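You operate a simulated robot arm through the tools that you are given. There is no shell and no other tool.

The job below is to be done with a simulated robot arm. You get a single attempt, and the scene is never put back.

JOB
Click EXIT with the mouse, then switch off the monitor, the display box and both stabilisers.
Fine: the computer must have closed down before the others go off; one click. Leave the desk's other keys, switches, knob and plugs.
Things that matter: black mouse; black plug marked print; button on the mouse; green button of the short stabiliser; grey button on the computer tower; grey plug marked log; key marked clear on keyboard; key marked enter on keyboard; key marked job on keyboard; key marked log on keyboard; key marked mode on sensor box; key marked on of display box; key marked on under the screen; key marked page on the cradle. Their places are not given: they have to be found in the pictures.

It is judged by the outcome, as a careful person would: the job done as asked, and still so three seconds after it is handed in. It fails if anything else is knocked over, pushed out of place, dropped, spilled or broken.

ROBOT AND FRAMES
A 6-joint arm with a two-finger parallel gripper, fixed in place. Base frame: the origin is at the foot of the arm, x ahead of it, y to its left, z up; the work surface is at about z = 725. Readings come in mm, degrees, newtons and seconds.
Its first joint turns from -166.0 to 166.0 degrees. Payload 3.91 kg.
The TCP is the grasp point between the finger pads, 30 mm short of the fingertips. In the tool frame z runs along the fingers and y along their closing line. Largest opening 110 mm; finger width 20, thickness 10; the body of the gripper, 48 by 112 mm, starts 55 mm behind the TCP.
Orientation is that of the tool frame in the base frame, as a unit quaternion [x, y, z, w]. With the fingers straight down and closing along the base's y, the tool's x points along the base's -x, its y along +y and its z along -z.

CONTROLS
- The arm moves only by the tool apply_moves. Its argument "deltas" is a list of rows, each an object of numbers (a shift or turn left out is 0, a gripper value left out holds the last): "claw": the closure, from 0 (fully open) to 1 (shut); "dx", "dy", "dz": the shift along the tool's x, y, z in mm; "rx", "ry", "rz": the turn, a rotation vector about the tool's x, y, z in degrees. In form: [{"claw": .., "dx": .., "dy": .., "dz": .., "rx": .., "ry": .., "rz": ..}, ...]. A call has 1 to 20 rows; each row is the pose to reach, as a shift and turn from the pose commanded when the call began, along the tool's axes at that moment. A row lasts 0.2 s, in which the tool goes at most 50 mm and 8.6 degrees; a call with a longer step from one row to the next is refused whole, and so is a gripper value outside its range. Where a pose cannot be reached the arm comes as near as it can. A force on the tool above 40 N (or 10 N above the force at the start of the call, whichever is more), or a blocked arm, ends the call early, and 0.2 s more pass. The fingers move at their own pace (about 108 mm/s each) and stop on an object; they squeeze with about 23 N. The grip force told is the motor's: it shows also when the fingers shut on nothing. Time passes only in rows, and 0.2 s behind the last, so rows that repeat a pose let the fingers close. It gives the time, the measured TCP pose, the force on the tool (base axes), the opening and the grip force at its end, in the units of the frame above (readings bear some noise), with the torque about the TCP (base axes, N m) and any sound that the robot's microphone picked up.
- Cameras (640 x 400 px; columns grow to the right, rows downward): "scene" is fixed at [49.7, -500.5, 1356.5]; the picture's right is [0.03, -1.00, 0.00], its down [-0.46, -0.02, -0.89] and it looks along [0.89, 0.03, -0.46] (base axes); focal length 257 px, centre (320, 200). "wrist" rides on the gripper at [72, 17, -103] in the tool frame; the picture's right is [-0.23, 0.97, 0.00], its down [-0.76, -0.18, -0.62] and it looks along [-0.61, -0.14, 0.78] (tool axes); focal length 222 px, centre (320, 200).
- camera(camera): a new picture of that camera. No time passes.
- point_at(camera, pixels): there is no depth. For up to 12 entries [column, row, z] of the newest picture of that camera ("zoom" is the newest enlarged one), the place [x, y] in the base frame at which the ray of that pixel passes the height z, good to about 2 mm. No time passes.
- close_up(camera, box): a new picture of the part [left, top, right, bottom] of that camera's present view, enlarged. No time passes.
- close_job(): hands the job in; it is judged then, once.

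Leave the gripper open and the arm clear of the work at the hand-in unless told otherwise.

The tools are called after "Request:" as name(argument=value, ...) on one line, values as JSON. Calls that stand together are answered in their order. apply_moves: Moves the arm, as the interface text tells. Its arguments: {"type":"object","properties":{"deltas":{"type":"array"}},"required":["deltas"]} The other tools are called the same way: camera (camera) takes a picture; point_at (camera, pixels) gives the place at which the rays of pixels pass given heights; close_up (camera, box) takes an enlarged picture of a part of a camera's view; close_job () hands the job in.

At the start:

```text
clock: 0.0
tcp_pos: [481.9, -346.4, 1286.5]
ee_rot: [-0.001, 1.0, 0.0, 0.001]
force: [0.4, 0.5, 0.5]
torque: [-0.04, 0.03, 0.02]
opening: 110.2
gripper_force: 0.0
```

scene: 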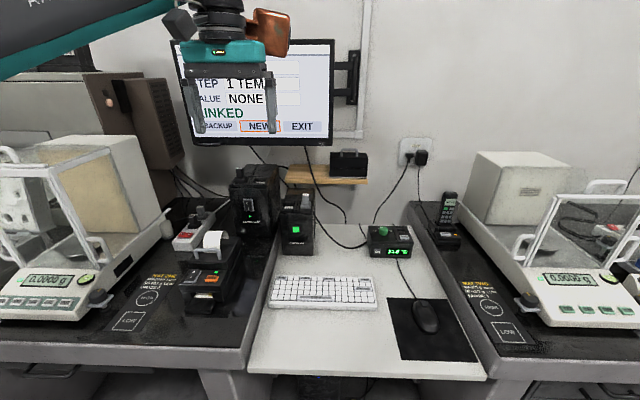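
wrist: 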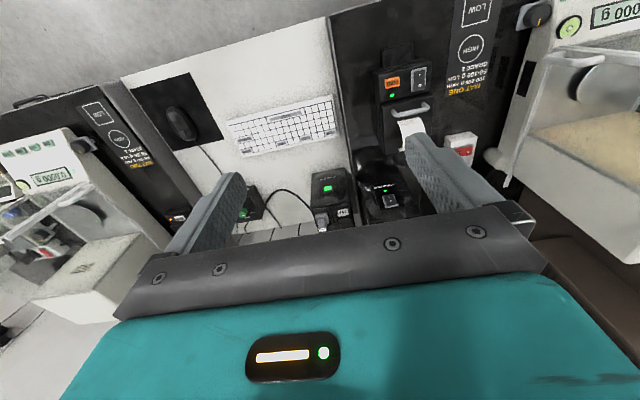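

I see the monitor with EXIT at the lower right of the screen (about 302,126), the mouse at (426,317), the stabilisers at (255,200) and (298,222), and the display box at (390,240). First I take enlarged pictures to read the details.

Request:
close_up(camera="scene", box=[160, 30, 360, 155])

Request:
close_up(camera="scene", box=[220, 150, 340, 260])

Request:
close_up(camera="scene", box=[350, 210, 490, 370])

Request:
close_up(camera="scene", box=[170, 195, 270, 320])

Request:
close_up(camera="scene", box=[260, 265, 390, 320])

Request:
close_up(camera="scene", box=[280, 120, 470, 260])

```text
3.20 times, centred on (260, 92) of scene
```

zoom: 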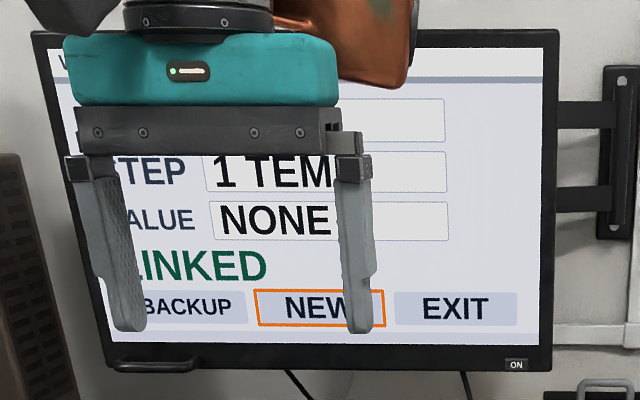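

```text
3.64 times, centred on (280, 205) of scene
```

zoom: 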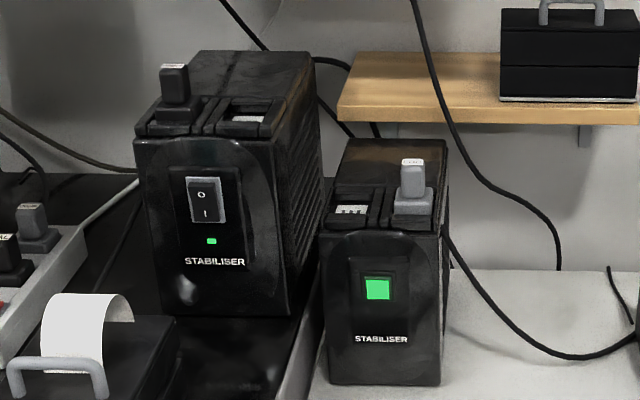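

```text
2.50 times, centred on (420, 290) of scene
```

zoom: 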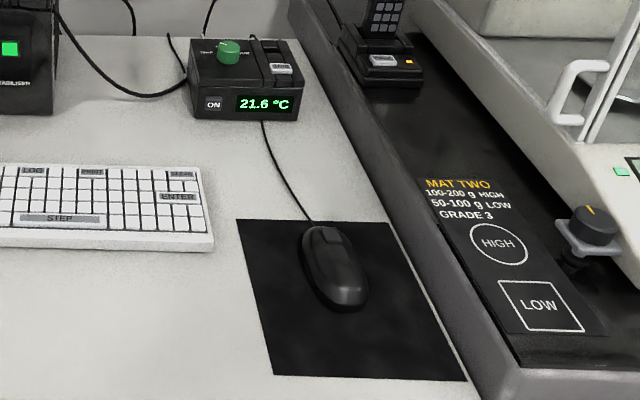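

```text
3.20 times, centred on (220, 258) of scene
```

zoom: 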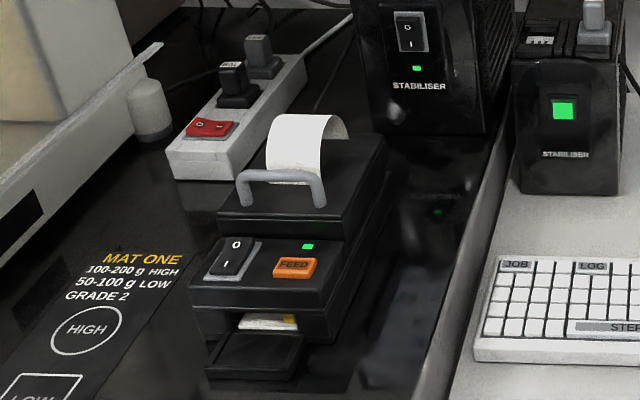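

```text
4.92 times, centred on (325, 292) of scene
```

zoom: 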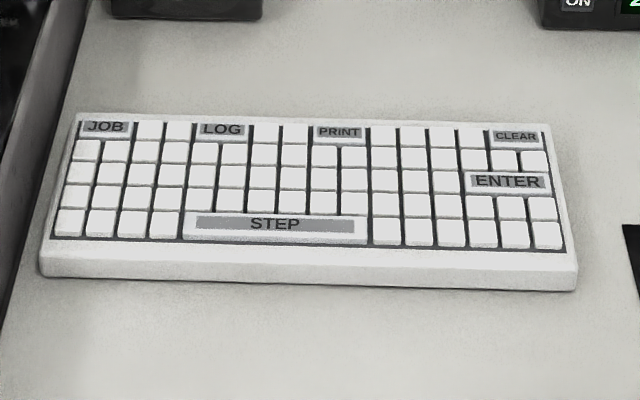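

```text
2.86 times, centred on (375, 190) of scene
```

zoom: 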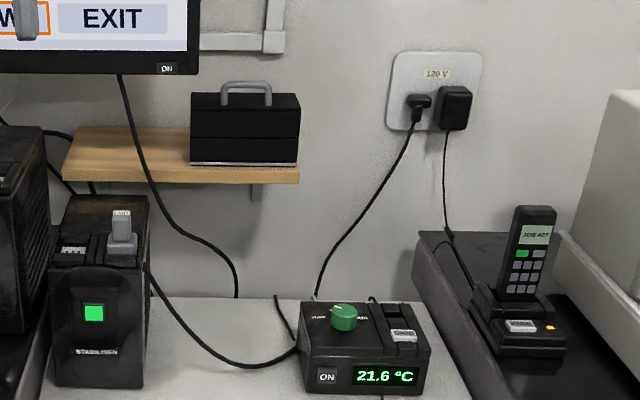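

I look at the remaining parts: the brown case on the left with a light at (108,101), the strip with plugs, and the wrist view.

Request:
close_up(camera="scene", box=[0, 60, 200, 185])

Request:
close_up(camera="scene", box=[400, 140, 640, 340])

Request:
close_up(camera="scene", box=[160, 300, 480, 400])

Request:
close_up(camera="wrist", box=[100, 60, 360, 240])

Request:
close_up(camera="scene", box=[0, 130, 200, 340])

```text
3.20 times, centred on (100, 122) of scene
```

zoom: 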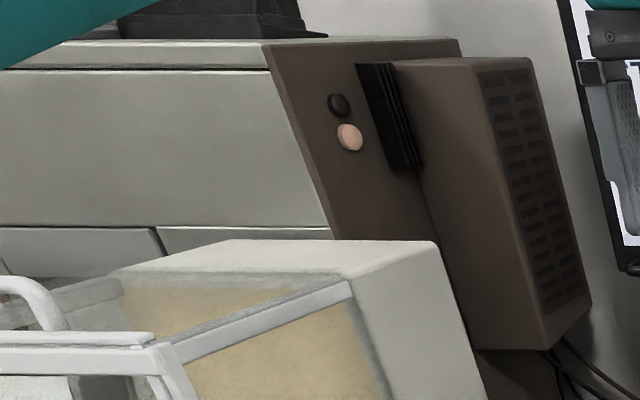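

```text
2.00 times, centred on (520, 240) of scene
```

zoom: 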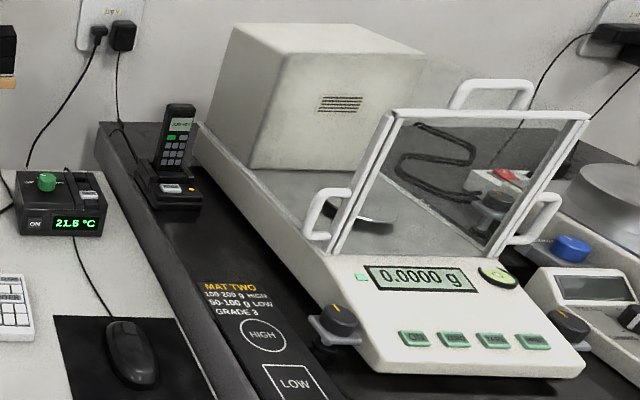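

```text
2.00 times, centred on (320, 350) of scene
```

zoom: 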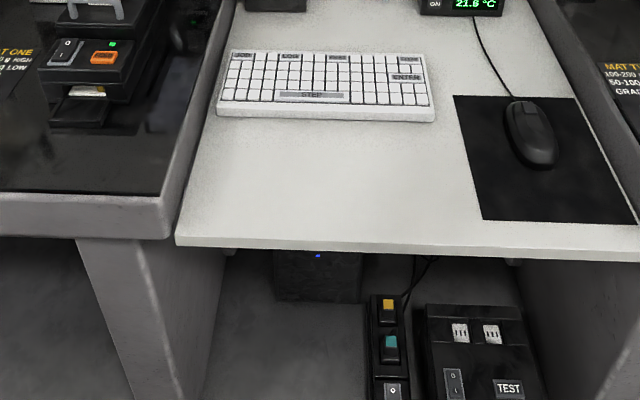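

```text
2.22 times, centred on (230, 150) of wrist
```

zoom: 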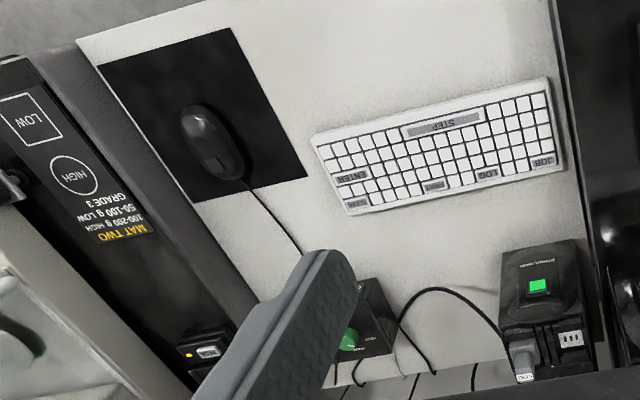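

```text
1.90 times, centred on (100, 235) of scene
```

zoom: 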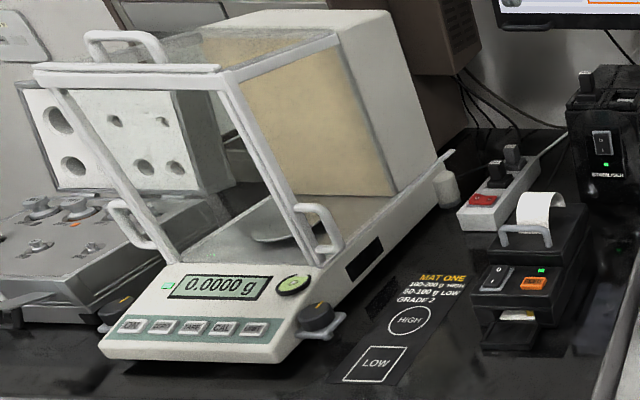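

The tower under the table has a blue light at about (319,377). I now zoom in closely on the mouse and the front of the devices.

Request:
close_up(camera="scene", box=[400, 290, 460, 345])

Request:
close_up(camera="wrist", box=[145, 85, 225, 150])

Request:
point_at(camera="scene", pixels=[[418, 302, 750], [418, 302, 725], [430, 333, 750], [386, 298, 725], [446, 300, 725], [478, 362, 725], [402, 360, 725], [269, 305, 725], [376, 308, 725], [248, 372, 725], [486, 379, 725], [411, 226, 725]])

Request:
close_up(camera="scene", box=[280, 340, 360, 400])

```text
7.27 times, centred on (430, 318) of scene
```

zoom: 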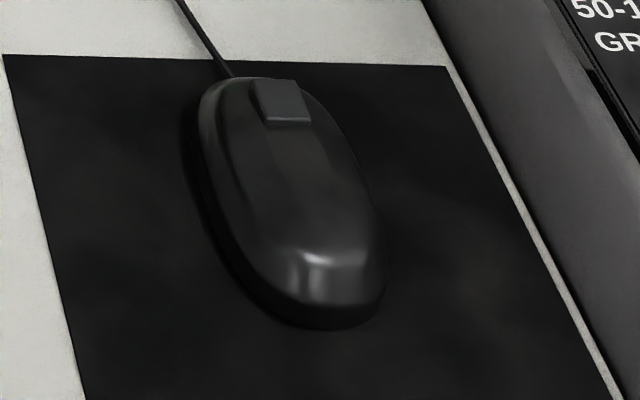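

```text
6.15 times, centred on (185, 118) of wrist
```

zoom: 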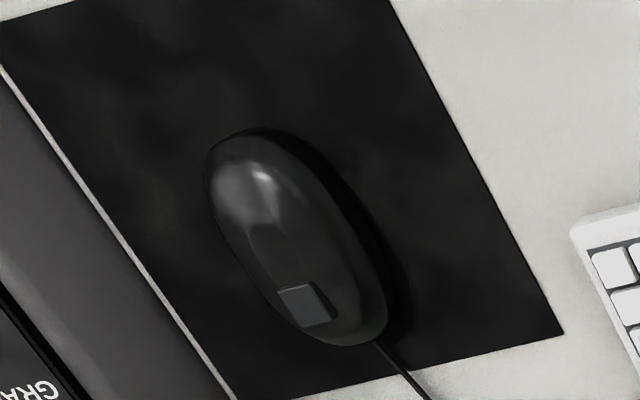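

```text
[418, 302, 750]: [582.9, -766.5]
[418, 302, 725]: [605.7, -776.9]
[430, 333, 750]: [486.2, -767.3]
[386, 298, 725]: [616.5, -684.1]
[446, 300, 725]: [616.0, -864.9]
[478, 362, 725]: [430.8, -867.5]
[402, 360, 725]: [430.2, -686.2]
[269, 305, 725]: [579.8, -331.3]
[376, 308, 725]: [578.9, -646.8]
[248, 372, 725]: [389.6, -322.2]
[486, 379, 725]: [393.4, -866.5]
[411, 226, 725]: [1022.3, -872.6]
```

```text
6.67 times, centred on (320, 370) of scene
```

zoom: 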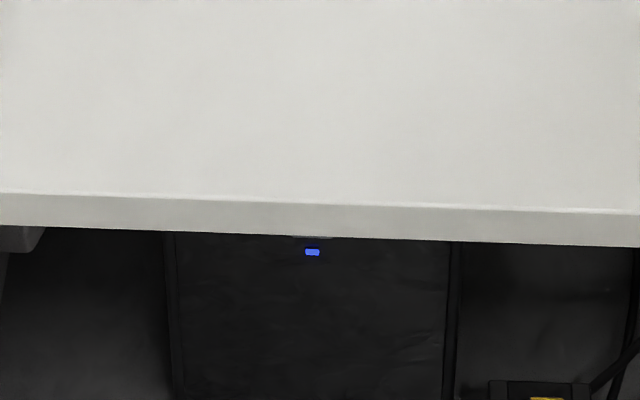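

The mouse lies on a pad spanning x 430–616, y −684 to −867, with its button near the front right. I move the arm sideways (toward −y) and a bit down to free the view of the screen and see the mouse with the wrist camera.

Request:
apply_moves(deltas=[{"dx": 2, "dy": -40, "dz": 15}, {"dx": 4, "dy": -80, "dz": 30}, {"dx": 6, "dy": -120, "dz": 50}, {"dx": 8, "dy": -160, "dz": 70}, {"dx": 10, "dy": -200, "dz": 90}, {"dx": 12, "dy": -240, "dz": 110}, {"dx": 14, "dy": -280, "dz": 130}, {"dx": 14, "dy": -310, "dz": 150}])

Request:
camera(camera="scene")

Request:
camera(camera="wrist")

```text
clock: 1.8
tcp_pos: [466.6, -654.9, 1134.9]
ee_rot: [0.001, 1.0, 0.0, 0.001]
force: [0.6, 0.9, 1.7]
torque: [-0.07, -0.04, 0.01]
opening: 110.0
gripper_force: 0.0
```

```text
taken
```

scene: 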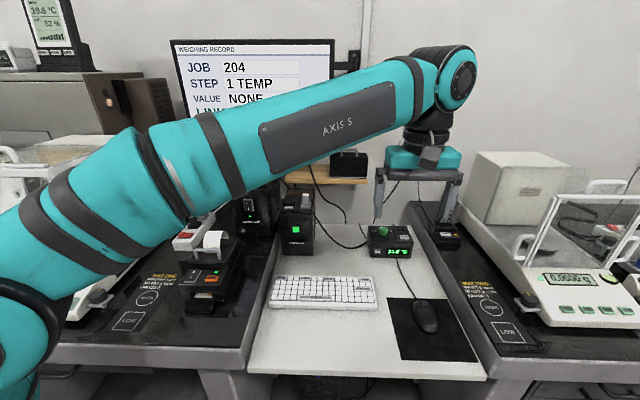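

```text
taken
```

wrist: 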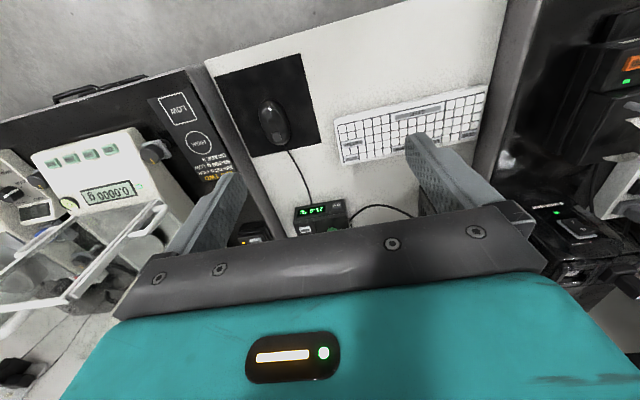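

The arm itself hides the screen here, so I will need to check the screen from other poses. The mouse is at (270,125) in the wrist picture. I go lower over the mouse, staying well above it (TCP z≈900), to locate it precisely.

Request:
apply_moves(deltas=[{"dx": -5, "dy": -18, "dz": 40}, {"dx": -11, "dy": -37, "dz": 80}, {"dx": -17, "dy": -56, "dz": 120}, {"dx": -22, "dy": -75, "dz": 160}, {"dx": -28, "dy": -94, "dz": 200}, {"dx": -33, "dy": -113, "dz": 235}, {"dx": -33, "dy": -113, "dz": 235}])

Request:
camera(camera="wrist")

Request:
camera(camera="scene")

```text
clock: 3.4
tcp_pos: [500.5, -769.6, 898.9]
ee_rot: [0.0, 1.0, 0.0, 0.0]
force: [0.2, -0.6, 0.0]
torque: [0.0, 0.02, -0.01]
opening: 110.0
gripper_force: 0.1
```

```text
taken
```

wrist: 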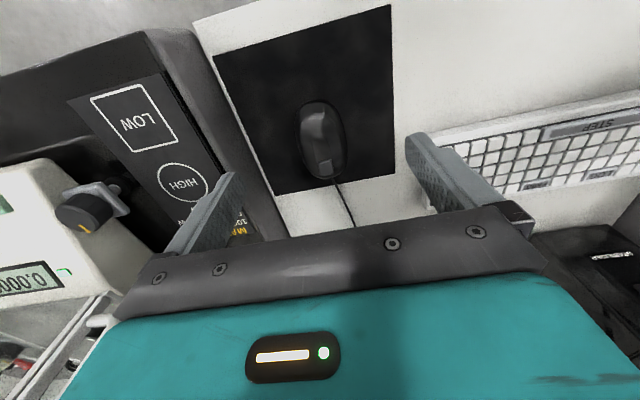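

```text
taken
```

scene: 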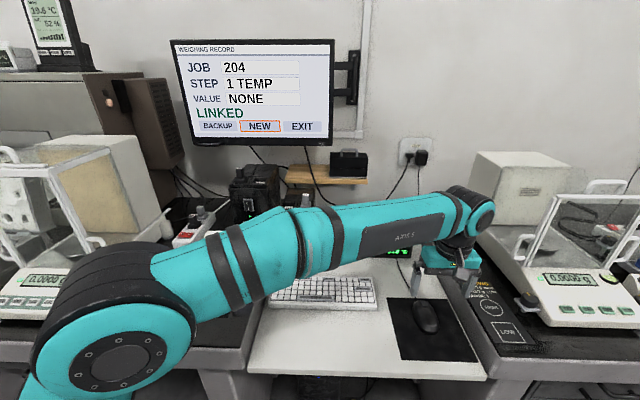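

From here the screen is visible with the arm low. I zoom in on the mouse at (322,140) in the wrist view, and on the screen for a pointer.

Request:
close_up(camera="scene", box=[165, 30, 345, 150])

Request:
close_up(camera="wrist", box=[270, 80, 382, 200])

```text
3.33 times, centred on (255, 90) of scene
```

zoom: 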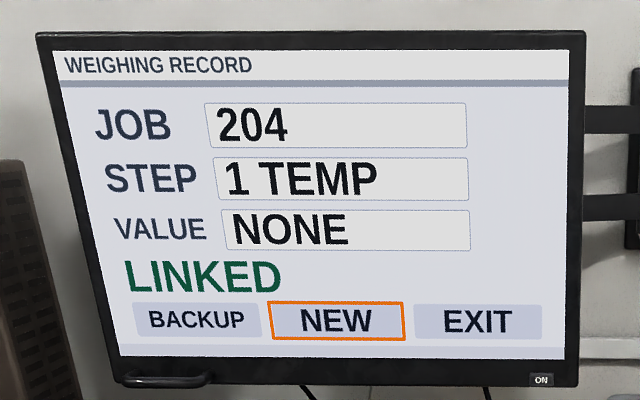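

```text
3.33 times, centred on (326, 140) of wrist
```

zoom: 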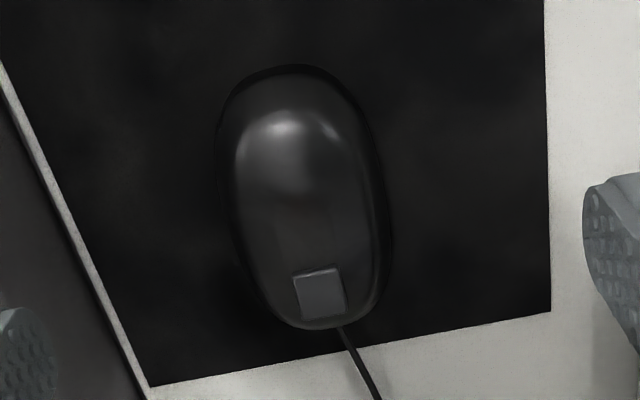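

I ask for the positions of the mouse outline and button in this zoomed picture at several heights.

Request:
point_at(camera="zoom", pixels=[[320, 291, 750], [320, 291, 745], [228, 180, 735], [392, 240, 735], [295, 66, 730], [325, 330, 735], [296, 272, 750], [338, 268, 750], [347, 308, 750], [302, 318, 750], [550, 312, 726], [150, 386, 726]])

Request:
close_up(camera="scene", box=[400, 290, 460, 345])

```text
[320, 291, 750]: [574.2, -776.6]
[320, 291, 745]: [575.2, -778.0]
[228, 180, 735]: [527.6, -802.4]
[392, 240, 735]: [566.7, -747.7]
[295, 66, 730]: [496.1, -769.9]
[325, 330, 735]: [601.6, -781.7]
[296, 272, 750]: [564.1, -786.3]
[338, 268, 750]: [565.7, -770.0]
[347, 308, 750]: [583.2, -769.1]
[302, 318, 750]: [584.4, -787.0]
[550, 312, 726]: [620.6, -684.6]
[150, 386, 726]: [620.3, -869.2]
```

```text
7.27 times, centred on (430, 318) of scene
```

zoom: 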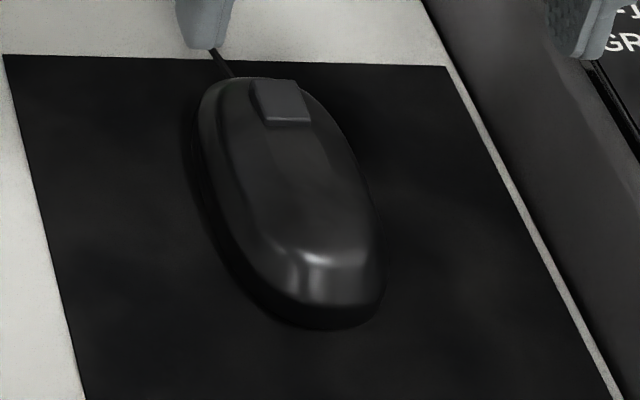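

I triangulate the button by asking for its place in this scene zoom at several heights.

Request:
point_at(camera="zoom", pixels=[[282, 100, 750], [282, 100, 755], [282, 100, 760], [282, 100, 745], [253, 82, 750], [295, 80, 750], [311, 122, 750], [267, 122, 750], [385, 250, 735], [195, 200, 735], [325, 330, 727], [310, 255, 760]])

```text
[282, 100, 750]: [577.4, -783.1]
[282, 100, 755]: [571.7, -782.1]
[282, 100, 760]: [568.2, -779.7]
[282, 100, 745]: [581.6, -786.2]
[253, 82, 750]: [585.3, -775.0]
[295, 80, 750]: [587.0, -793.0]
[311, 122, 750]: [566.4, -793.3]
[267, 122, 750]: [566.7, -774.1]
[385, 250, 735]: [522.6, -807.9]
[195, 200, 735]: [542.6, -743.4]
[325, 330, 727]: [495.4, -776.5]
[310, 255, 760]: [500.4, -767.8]
```

The button is at about (574,−779), z≈753; the mouse spans x 495–605, y −745…−807, yawed about −6°. I partly close the gripper (about 82 mm), yaw it to the mouse and stop above it with fingertips at z≈770, to check alignment before going down around it.

Request:
apply_moves(deltas=[{"dx": -10, "dy": -2, "dz": 25, "rz": 2, "claw": 0.25}, {"dx": -20, "dy": -4, "dz": 50, "rz": 4, "claw": 0.25}, {"dx": -30, "dy": -5, "dz": 75, "rz": 6.3, "claw": 0.25}, {"dx": -35, "dy": -6.5, "dz": 98, "rz": 6.3, "claw": 0.25}, {"dx": -35, "dy": -6.5, "dz": 98, "rz": 6.3, "claw": 0.25}])

Request:
camera(camera="wrist")

Request:
close_up(camera="scene", box=[370, 230, 490, 350])

```text
clock: 4.6
tcp_pos: [534.8, -779.2, 805.1]
ee_rot: [0.054, 0.999, 0.0, 0.0]
force: [-0.7, 0.8, 0.0]
torque: [0.02, -0.01, 0.02]
opening: 82.4
gripper_force: 0.1
```

```text
taken
```

wrist: 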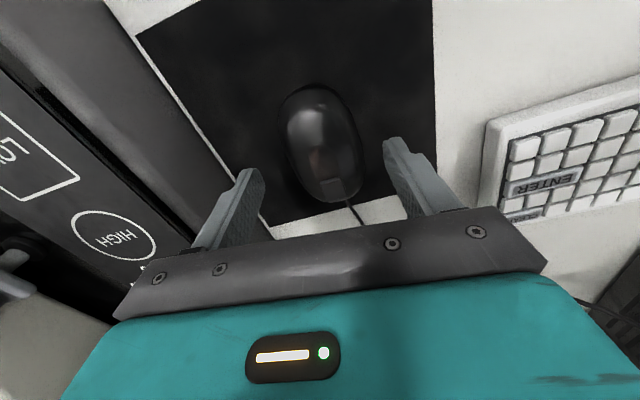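

```text
3.33 times, centred on (430, 290) of scene
```

zoom: 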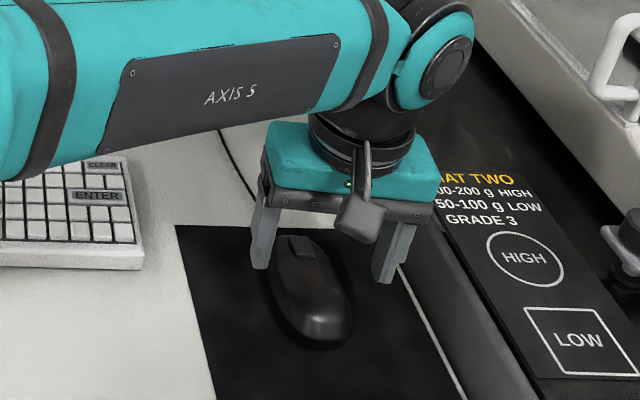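

The fingers straddle the mouse with room on both sides (inner faces near y −738 and −820). I go down 44 mm so the tips are a few mm above the pad, shifting +2 mm in y.

Request:
apply_moves(deltas=[{"dy": 2, "dz": 15}, {"dy": 2, "dz": 30}, {"dy": 2, "dz": 40}, {"dy": 2, "dz": 44}, {"dy": 2, "dz": 44}])

Request:
camera(camera="wrist")

Request:
camera(camera="scene")

Request:
close_up(camera="scene", box=[370, 230, 490, 350])

```text
clock: 5.8
tcp_pos: [535.5, -774.1, 758.9]
ee_rot: [0.056, 0.998, 0.0, 0.0]
force: [0.0, -0.3, 0.5]
torque: [0.0, 0.01, -0.02]
opening: 82.2
gripper_force: 0.1
```

```text
taken
```

wrist: 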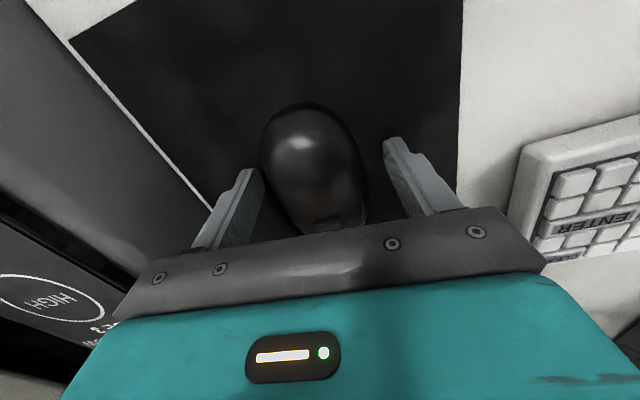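

```text
taken
```

scene: 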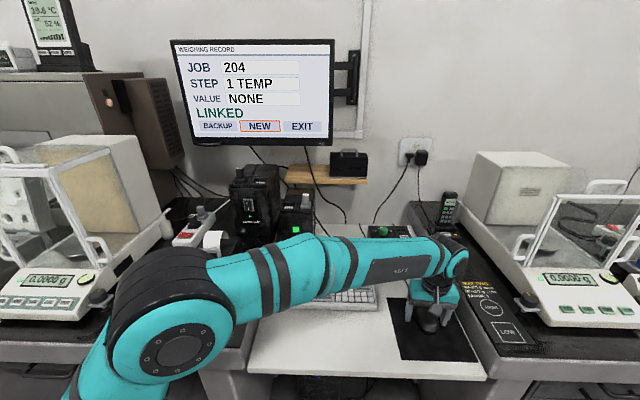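

```text
3.33 times, centred on (430, 290) of scene
```

zoom: 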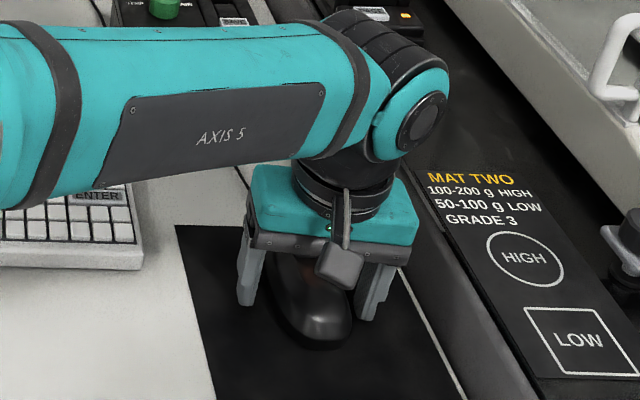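

Fingertips are about 3 mm above the pad, on both sides of the mouse. I now close gently onto it.

Request:
apply_moves(deltas=[{"claw": 0.35}, {"claw": 0.4}, {"claw": 0.45}, {"claw": 0.5}, {"claw": 0.5}])

Request:
camera(camera="wrist")

Request:
close_up(camera="scene", box=[165, 30, 345, 150])

```text
clock: 7.0
tcp_pos: [534.9, -773.9, 757.9]
ee_rot: [0.055, 0.999, 0.0, -0.001]
force: [-0.2, -0.4, 0.4]
torque: [0.0, -0.03, -0.03]
opening: 60.9
gripper_force: 22.8
```

```text
taken
```

wrist: 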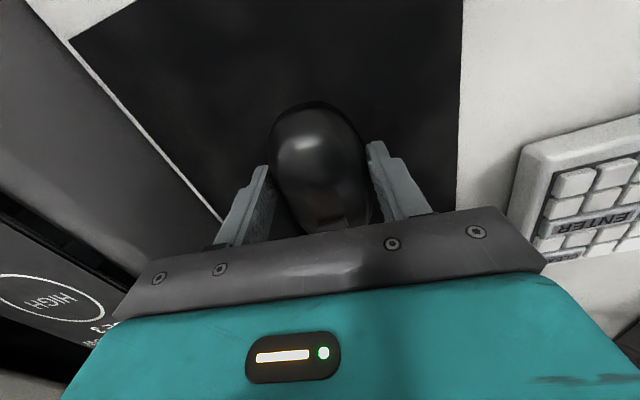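

```text
3.33 times, centred on (255, 90) of scene
```

zoom: 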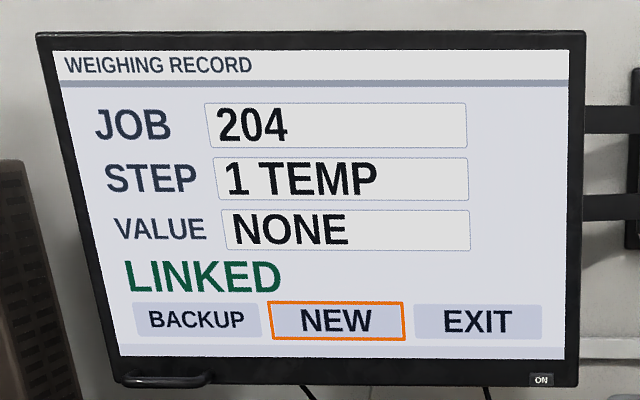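

The mouse is held (opening 60.9 mm). I slide it 20 mm to the right (base −y) slowly and check the screen.

Request:
apply_moves(deltas=[{"dx": -0.55, "dy": -5}, {"dx": -1.1, "dy": -10}, {"dx": -1.65, "dy": -15}, {"dx": -2.2, "dy": -20}, {"dx": -2.2, "dy": -20}])

Request:
close_up(camera="scene", box=[165, 30, 345, 150])

Request:
camera(camera="wrist")

```text
clock: 8.2
tcp_pos: [535.6, -794.4, 758.4]
ee_rot: [0.055, 0.999, 0.0, 0.0]
force: [0.0, -0.2, 0.5]
torque: [0.0, 0.05, 0.0]
opening: 60.6
gripper_force: 23.3
```

```text
3.33 times, centred on (255, 90) of scene
```

zoom: 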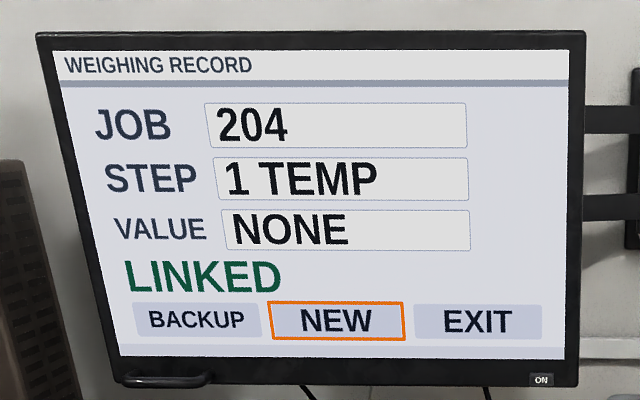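

```text
taken
```

wrist: 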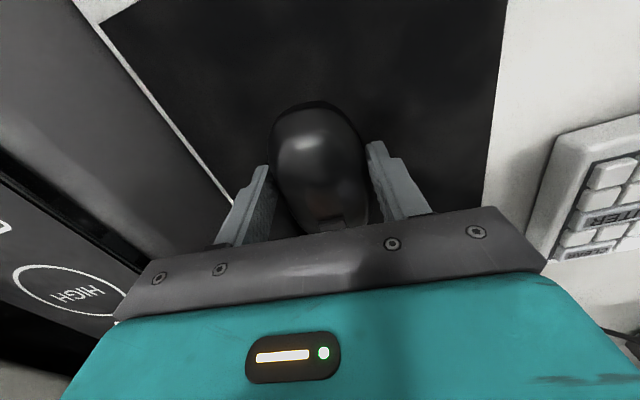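

The mouse followed but NEW is still outlined. I slide a further 12 mm.

Request:
apply_moves(deltas=[{"dx": -0.45, "dy": -4}, {"dx": -0.9, "dy": -8}, {"dx": -1.3, "dy": -12}, {"dx": -1.3, "dy": -12}])

Request:
close_up(camera="scene", box=[165, 30, 345, 150])

Request:
camera(camera="wrist")

```text
clock: 9.2
tcp_pos: [536.0, -806.0, 759.2]
ee_rot: [0.055, 0.998, 0.0, 0.0]
force: [-0.4, -0.4, -0.2]
torque: [0.01, 0.0, 0.02]
opening: 60.5
gripper_force: 23.3
```

```text
3.33 times, centred on (255, 90) of scene
```

zoom: 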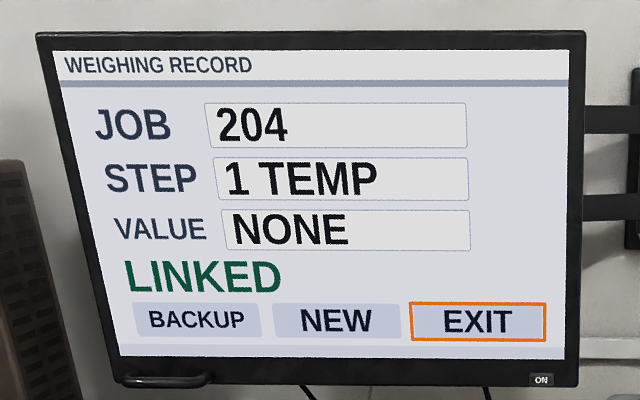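

```text
taken
```

wrist: 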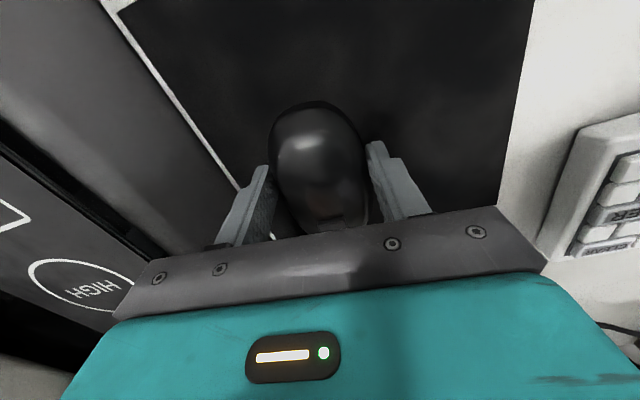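

EXIT is now outlined. I add 4 mm for margin, then release slightly (opening ~74 mm, since the desk's raised edge is near), and rise straight up.

Request:
apply_moves(deltas=[{"dx": -0.4, "dy": -4, "claw": 0.5}, {"dx": -0.4, "dy": -4, "claw": 0.5}, {"dx": -0.4, "dy": -4, "claw": 0.4}, {"dx": -0.4, "dy": -4, "claw": 0.33}, {"dx": -0.4, "dy": -4, "claw": 0.33}, {"dx": -0.4, "dy": -4, "dz": -15, "claw": 0.33}, {"dx": -0.4, "dy": -4, "dz": -35, "claw": 0.33}, {"dx": -0.4, "dy": -4, "dz": -60, "claw": 0.33}, {"dx": -0.4, "dy": -4, "dz": -80, "claw": 0.33}])

Request:
close_up(camera="scene", box=[165, 30, 345, 150])

Request:
camera(camera="wrist")

Request:
close_up(camera="scene", box=[370, 230, 490, 350])

```text
clock: 11.2
tcp_pos: [535.1, -810.6, 838.0]
ee_rot: [0.055, 0.998, 0.0, 0.0]
force: [0.1, -0.7, -0.3]
torque: [0.0, -0.01, -0.01]
opening: 73.9
gripper_force: 0.0
```

```text
3.33 times, centred on (255, 90) of scene
```

zoom: 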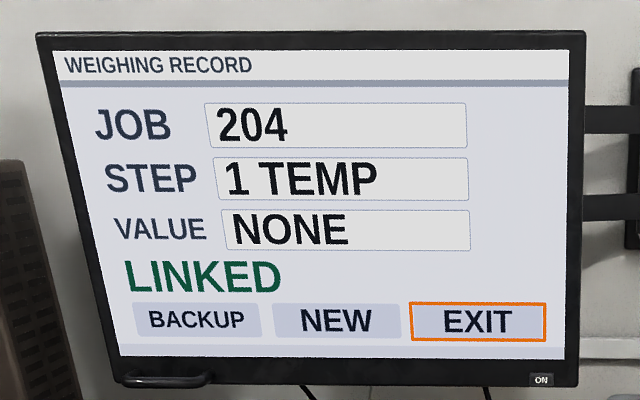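

```text
taken
```

wrist: 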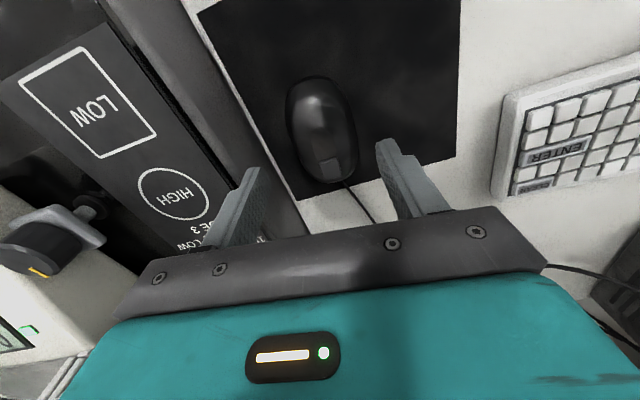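

```text
3.33 times, centred on (430, 290) of scene
```

zoom: 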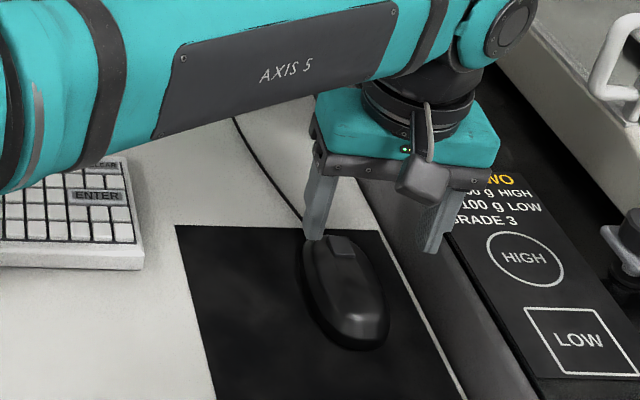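

EXIT stays outlined with the mouse released. Now I locate the button again: close-ups from both cameras.

Request:
close_up(camera="wrist", box=[270, 70, 382, 200])

Request:
point_at(camera="wrist", pixels=[[330, 170, 750], [330, 170, 755], [330, 170, 760]])

Request:
close_up(camera="scene", box=[410, 290, 470, 345])

```text
3.08 times, centred on (326, 135) of wrist
```

zoom: 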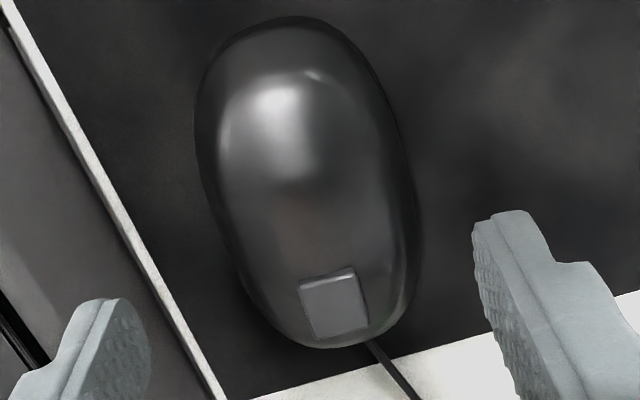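

```text
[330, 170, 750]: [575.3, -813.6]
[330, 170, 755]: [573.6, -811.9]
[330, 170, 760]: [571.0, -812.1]
```

```text
7.27 times, centred on (440, 318) of scene
```

zoom: 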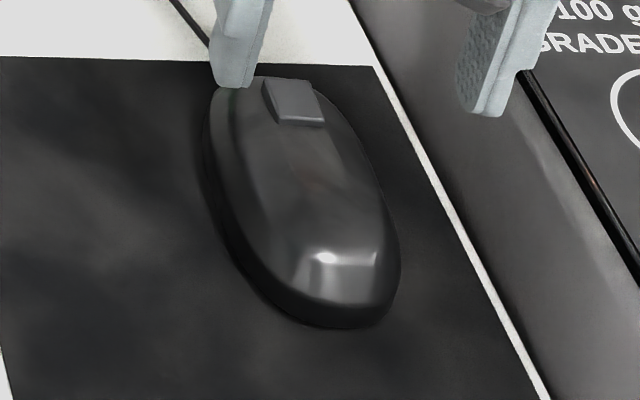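

I read the scene ray of the button centre at (294,101) of this zoom.

Request:
point_at(camera="zoom", pixels=[[294, 101, 750], [294, 101, 755], [294, 101, 760], [263, 82, 755], [308, 82, 755], [325, 123, 755], [280, 124, 755]])

Request:
point_at(camera="wrist", pixels=[[330.5, 168, 750], [330.5, 168, 755], [330.5, 168, 760]])

```text
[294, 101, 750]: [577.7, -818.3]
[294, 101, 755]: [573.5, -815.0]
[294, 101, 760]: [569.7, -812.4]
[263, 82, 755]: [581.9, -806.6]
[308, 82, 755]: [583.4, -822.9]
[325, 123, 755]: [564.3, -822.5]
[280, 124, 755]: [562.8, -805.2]
```

```text
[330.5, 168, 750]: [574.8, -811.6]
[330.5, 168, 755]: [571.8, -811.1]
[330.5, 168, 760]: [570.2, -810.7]
```

The button centre is at about (572,−813.5), z≈756, roughly 994 mm from the base axis – near the reach limit. I close the gripper fully and try to come over it at the present height.

Request:
apply_moves(deltas=[{"claw": 0.6}, {"claw": 0.8}, {"claw": 1.0}, {"dx": -12, "dy": 0.4, "claw": 1.0}, {"dx": -24, "dy": 0.8, "claw": 1.0}, {"dx": -37, "dy": 1.1, "claw": 1.0}, {"dx": -37, "dy": 1.1, "claw": 1.0}])

Request:
camera(camera="wrist")

Request:
close_up(camera="scene", box=[370, 230, 490, 350])

```text
clock: 12.8
tcp_pos: [571.3, -811.5, 837.9]
ee_rot: [0.055, 0.998, 0.001, 0.0]
force: [0.2, -0.4, 0.6]
torque: [0.02, -0.03, -0.01]
opening: 0.0
gripper_force: 22.6
```

```text
taken
```

wrist: 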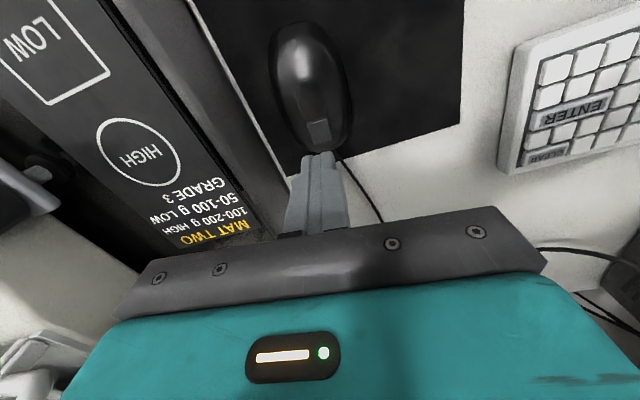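

```text
3.33 times, centred on (430, 290) of scene
```

zoom: 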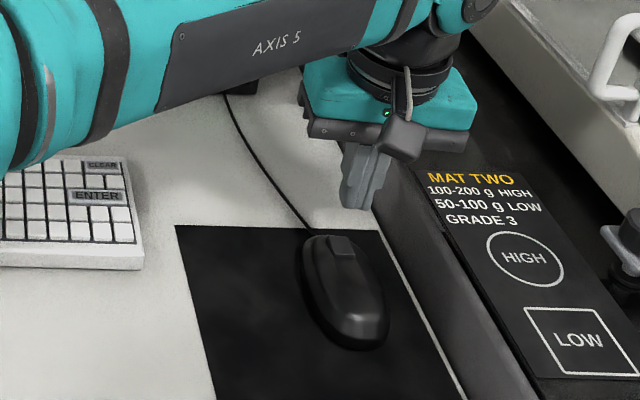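

It reaches. I descend about 38 mm so the closed tips are just above the button, and check position.

Request:
apply_moves(deltas=[{"dx": 0, "dy": -1.5, "dz": 15}, {"dx": 0, "dy": -1.5, "dz": 30}, {"dx": 0, "dy": -1.5, "dz": 38}, {"dx": 0, "dy": -1.5, "dz": 38}])

Request:
camera(camera="wrist")

Request:
close_up(camera="scene", box=[400, 270, 480, 350])

Request:
close_up(camera="scene", box=[165, 30, 345, 150])

```text
clock: 13.8
tcp_pos: [574.0, -813.8, 800.8]
ee_rot: [0.055, 0.999, 0.001, 0.001]
force: [0.3, 0.1, -0.1]
torque: [0.0, 0.0, -0.01]
opening: 0.0
gripper_force: 23.0
```

```text
taken
```

wrist: 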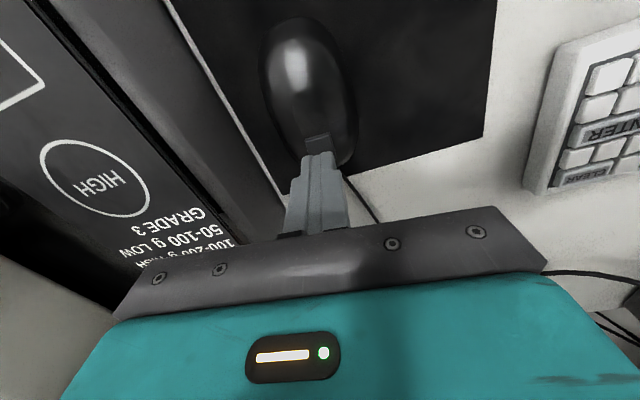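

```text
5.00 times, centred on (440, 310) of scene
```

zoom: 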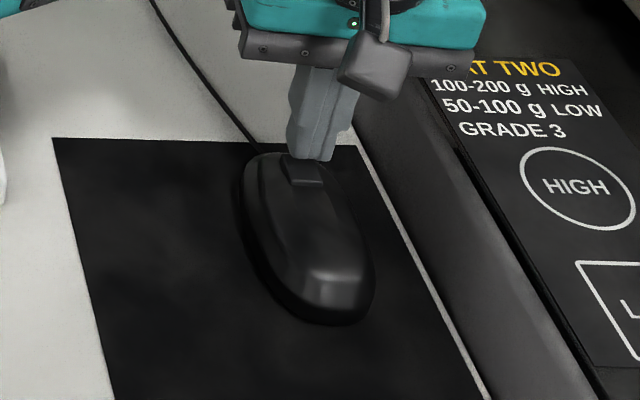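

```text
3.33 times, centred on (255, 90) of scene
```

zoom: 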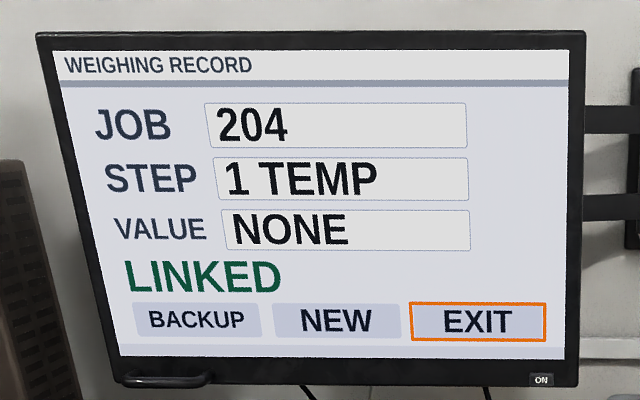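

I zoom in on the wrist view to check the tip relative to the button.

Request:
close_up(camera="wrist", box=[270, 100, 370, 200])

Request:
close_up(camera="scene", box=[420, 280, 460, 320])

```text
4.00 times, centred on (320, 150) of wrist
```

zoom: 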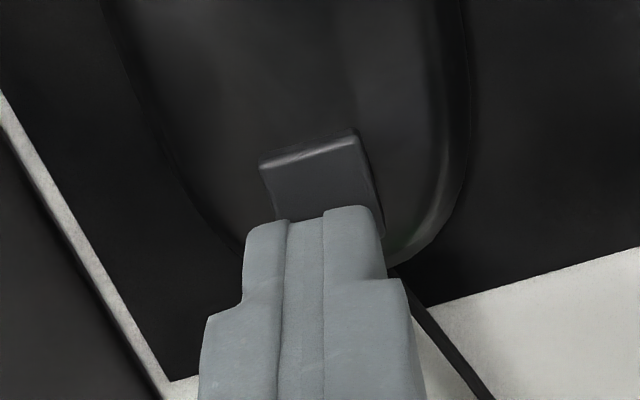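

```text
10.00 times, centred on (440, 300) of scene
```

zoom: 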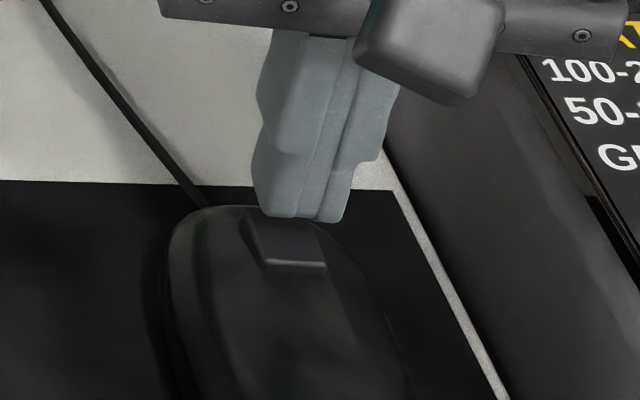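

The tip is about 6 mm too far forward (+x) of the button centre. I correct by 6 mm and come down in small steps to near contact.

Request:
apply_moves(deltas=[{"dx": 3, "dy": -0.1}, {"dx": 6, "dy": -0.2}, {"dx": 6, "dy": -0.2, "dz": 5}, {"dx": 6, "dy": -0.2, "dz": 9}, {"dx": 6, "dy": -0.2, "dz": 11}, {"dx": 6, "dy": -0.2, "dz": 11}])

Request:
close_up(camera="wrist", box=[270, 100, 370, 200])

Request:
close_up(camera="scene", box=[420, 280, 460, 320])

```text
clock: 15.2
tcp_pos: [567.6, -814.2, 791.8]
ee_rot: [0.055, 0.998, 0.0, 0.001]
force: [1.6, 0.5, 5.0]
torque: [0.02, -0.04, 0.05]
opening: 0.2
gripper_force: 23.0
heard: click
```

```text
4.00 times, centred on (320, 150) of wrist
```

zoom: 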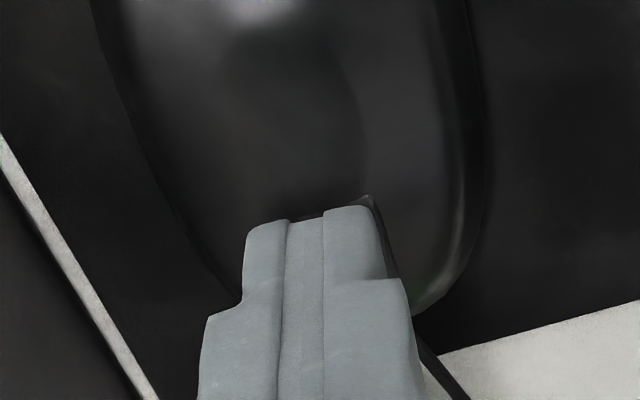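

```text
10.00 times, centred on (440, 300) of scene
```

zoom: 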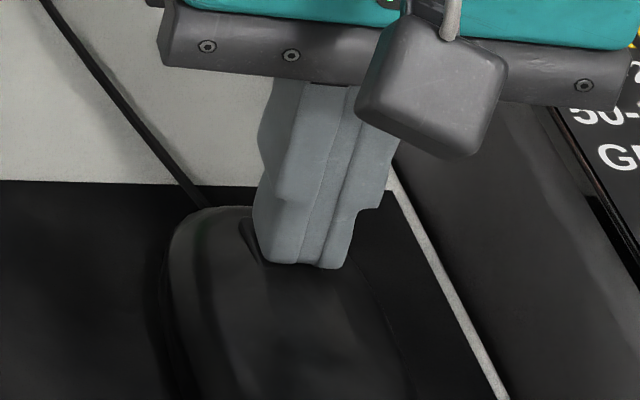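

A single click was heard (5 N). I lift straight up at once and look at the screen.

Request:
apply_moves(deltas=[{"dz": -10}, {"dz": -30}, {"dz": -60}, {"dz": -60}])

Request:
camera(camera="scene")

Request:
close_up(camera="scene", box=[165, 30, 345, 150])

Request:
close_up(camera="scene", box=[280, 340, 360, 400])

```text
clock: 16.2
tcp_pos: [568.2, -813.6, 852.0]
ee_rot: [0.055, 0.998, 0.0, 0.0]
force: [0.0, 0.3, 0.5]
torque: [0.01, 0.04, 0.01]
opening: 0.0
gripper_force: 22.7
```

```text
taken
```

scene: 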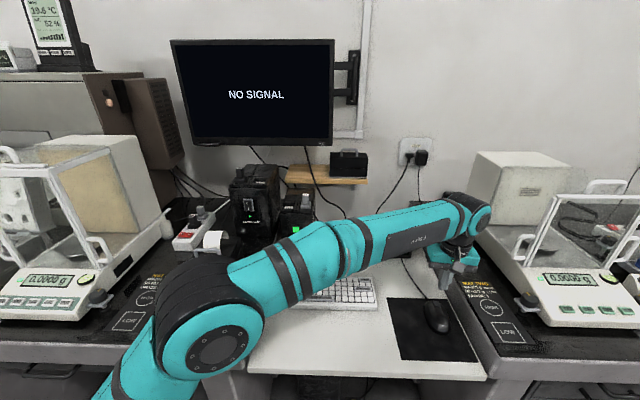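

```text
3.33 times, centred on (255, 90) of scene
```

zoom: 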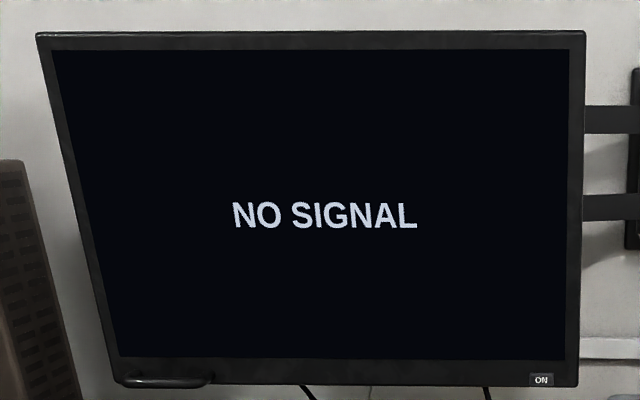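

```text
6.67 times, centred on (320, 370) of scene
```

zoom: 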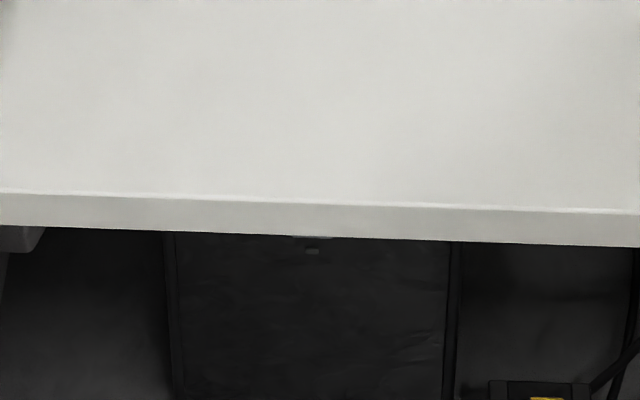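

NO SIGNAL is shown and the tower's blue light is out: the computer has closed down. Next is the monitor's ON key at about (321,144) in the scene, estimated near (930,−475,1120). I lift away from the mouse toward the middle and undo the yaw.

Request:
apply_moves(deltas=[{"dx": 2, "dy": 15, "dz": -42, "rz": -1}, {"dx": 5, "dy": 40, "dz": -80, "rz": -2}, {"dx": 9, "dy": 70, "dz": -115, "rz": -3}, {"dx": 14, "dy": 103, "dz": -150, "rz": -4}, {"dx": 20, "dy": 140, "dz": -180, "rz": -5}, {"dx": 25, "dy": 178, "dz": -210, "rz": -6}, {"dx": 30, "dy": 216, "dz": -240, "rz": -6.3}, {"dx": 36, "dy": 252, "dz": -270, "rz": -6.3}, {"dx": 36, "dy": 252, "dz": -278, "rz": -6.3}])

Request:
apply_moves(deltas=[{"ry": -7.5}, {"ry": -15}, {"ry": -22.5}, {"ry": -30}, {"ry": -37.5}, {"ry": -45}, {"ry": -45}])

Request:
camera(camera="wrist")

Request:
camera(camera="scene")

```text
clock: 18.2
tcp_pos: [559.0, -561.2, 1128.9]
ee_rot: [-0.001, 1.0, 0.001, 0.0]
force: [0.1, -0.3, 0.2]
torque: [0.03, 0.02, -0.04]
opening: 0.1
gripper_force: 23.6
```

```text
clock: 19.8
tcp_pos: [558.3, -559.9, 1128.5]
ee_rot: [-0.001, 0.923, 0.0, 0.384]
force: [-0.2, -0.9, -0.7]
torque: [0.02, -0.02, 0.02]
opening: 0.0
gripper_force: 23.1
```

```text
taken
```

wrist: 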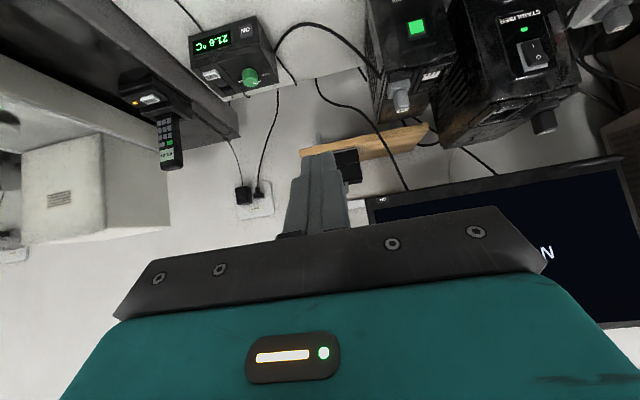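

```text
taken
```

scene: 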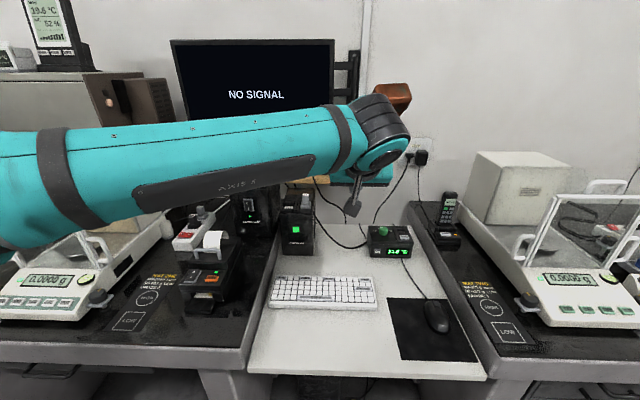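

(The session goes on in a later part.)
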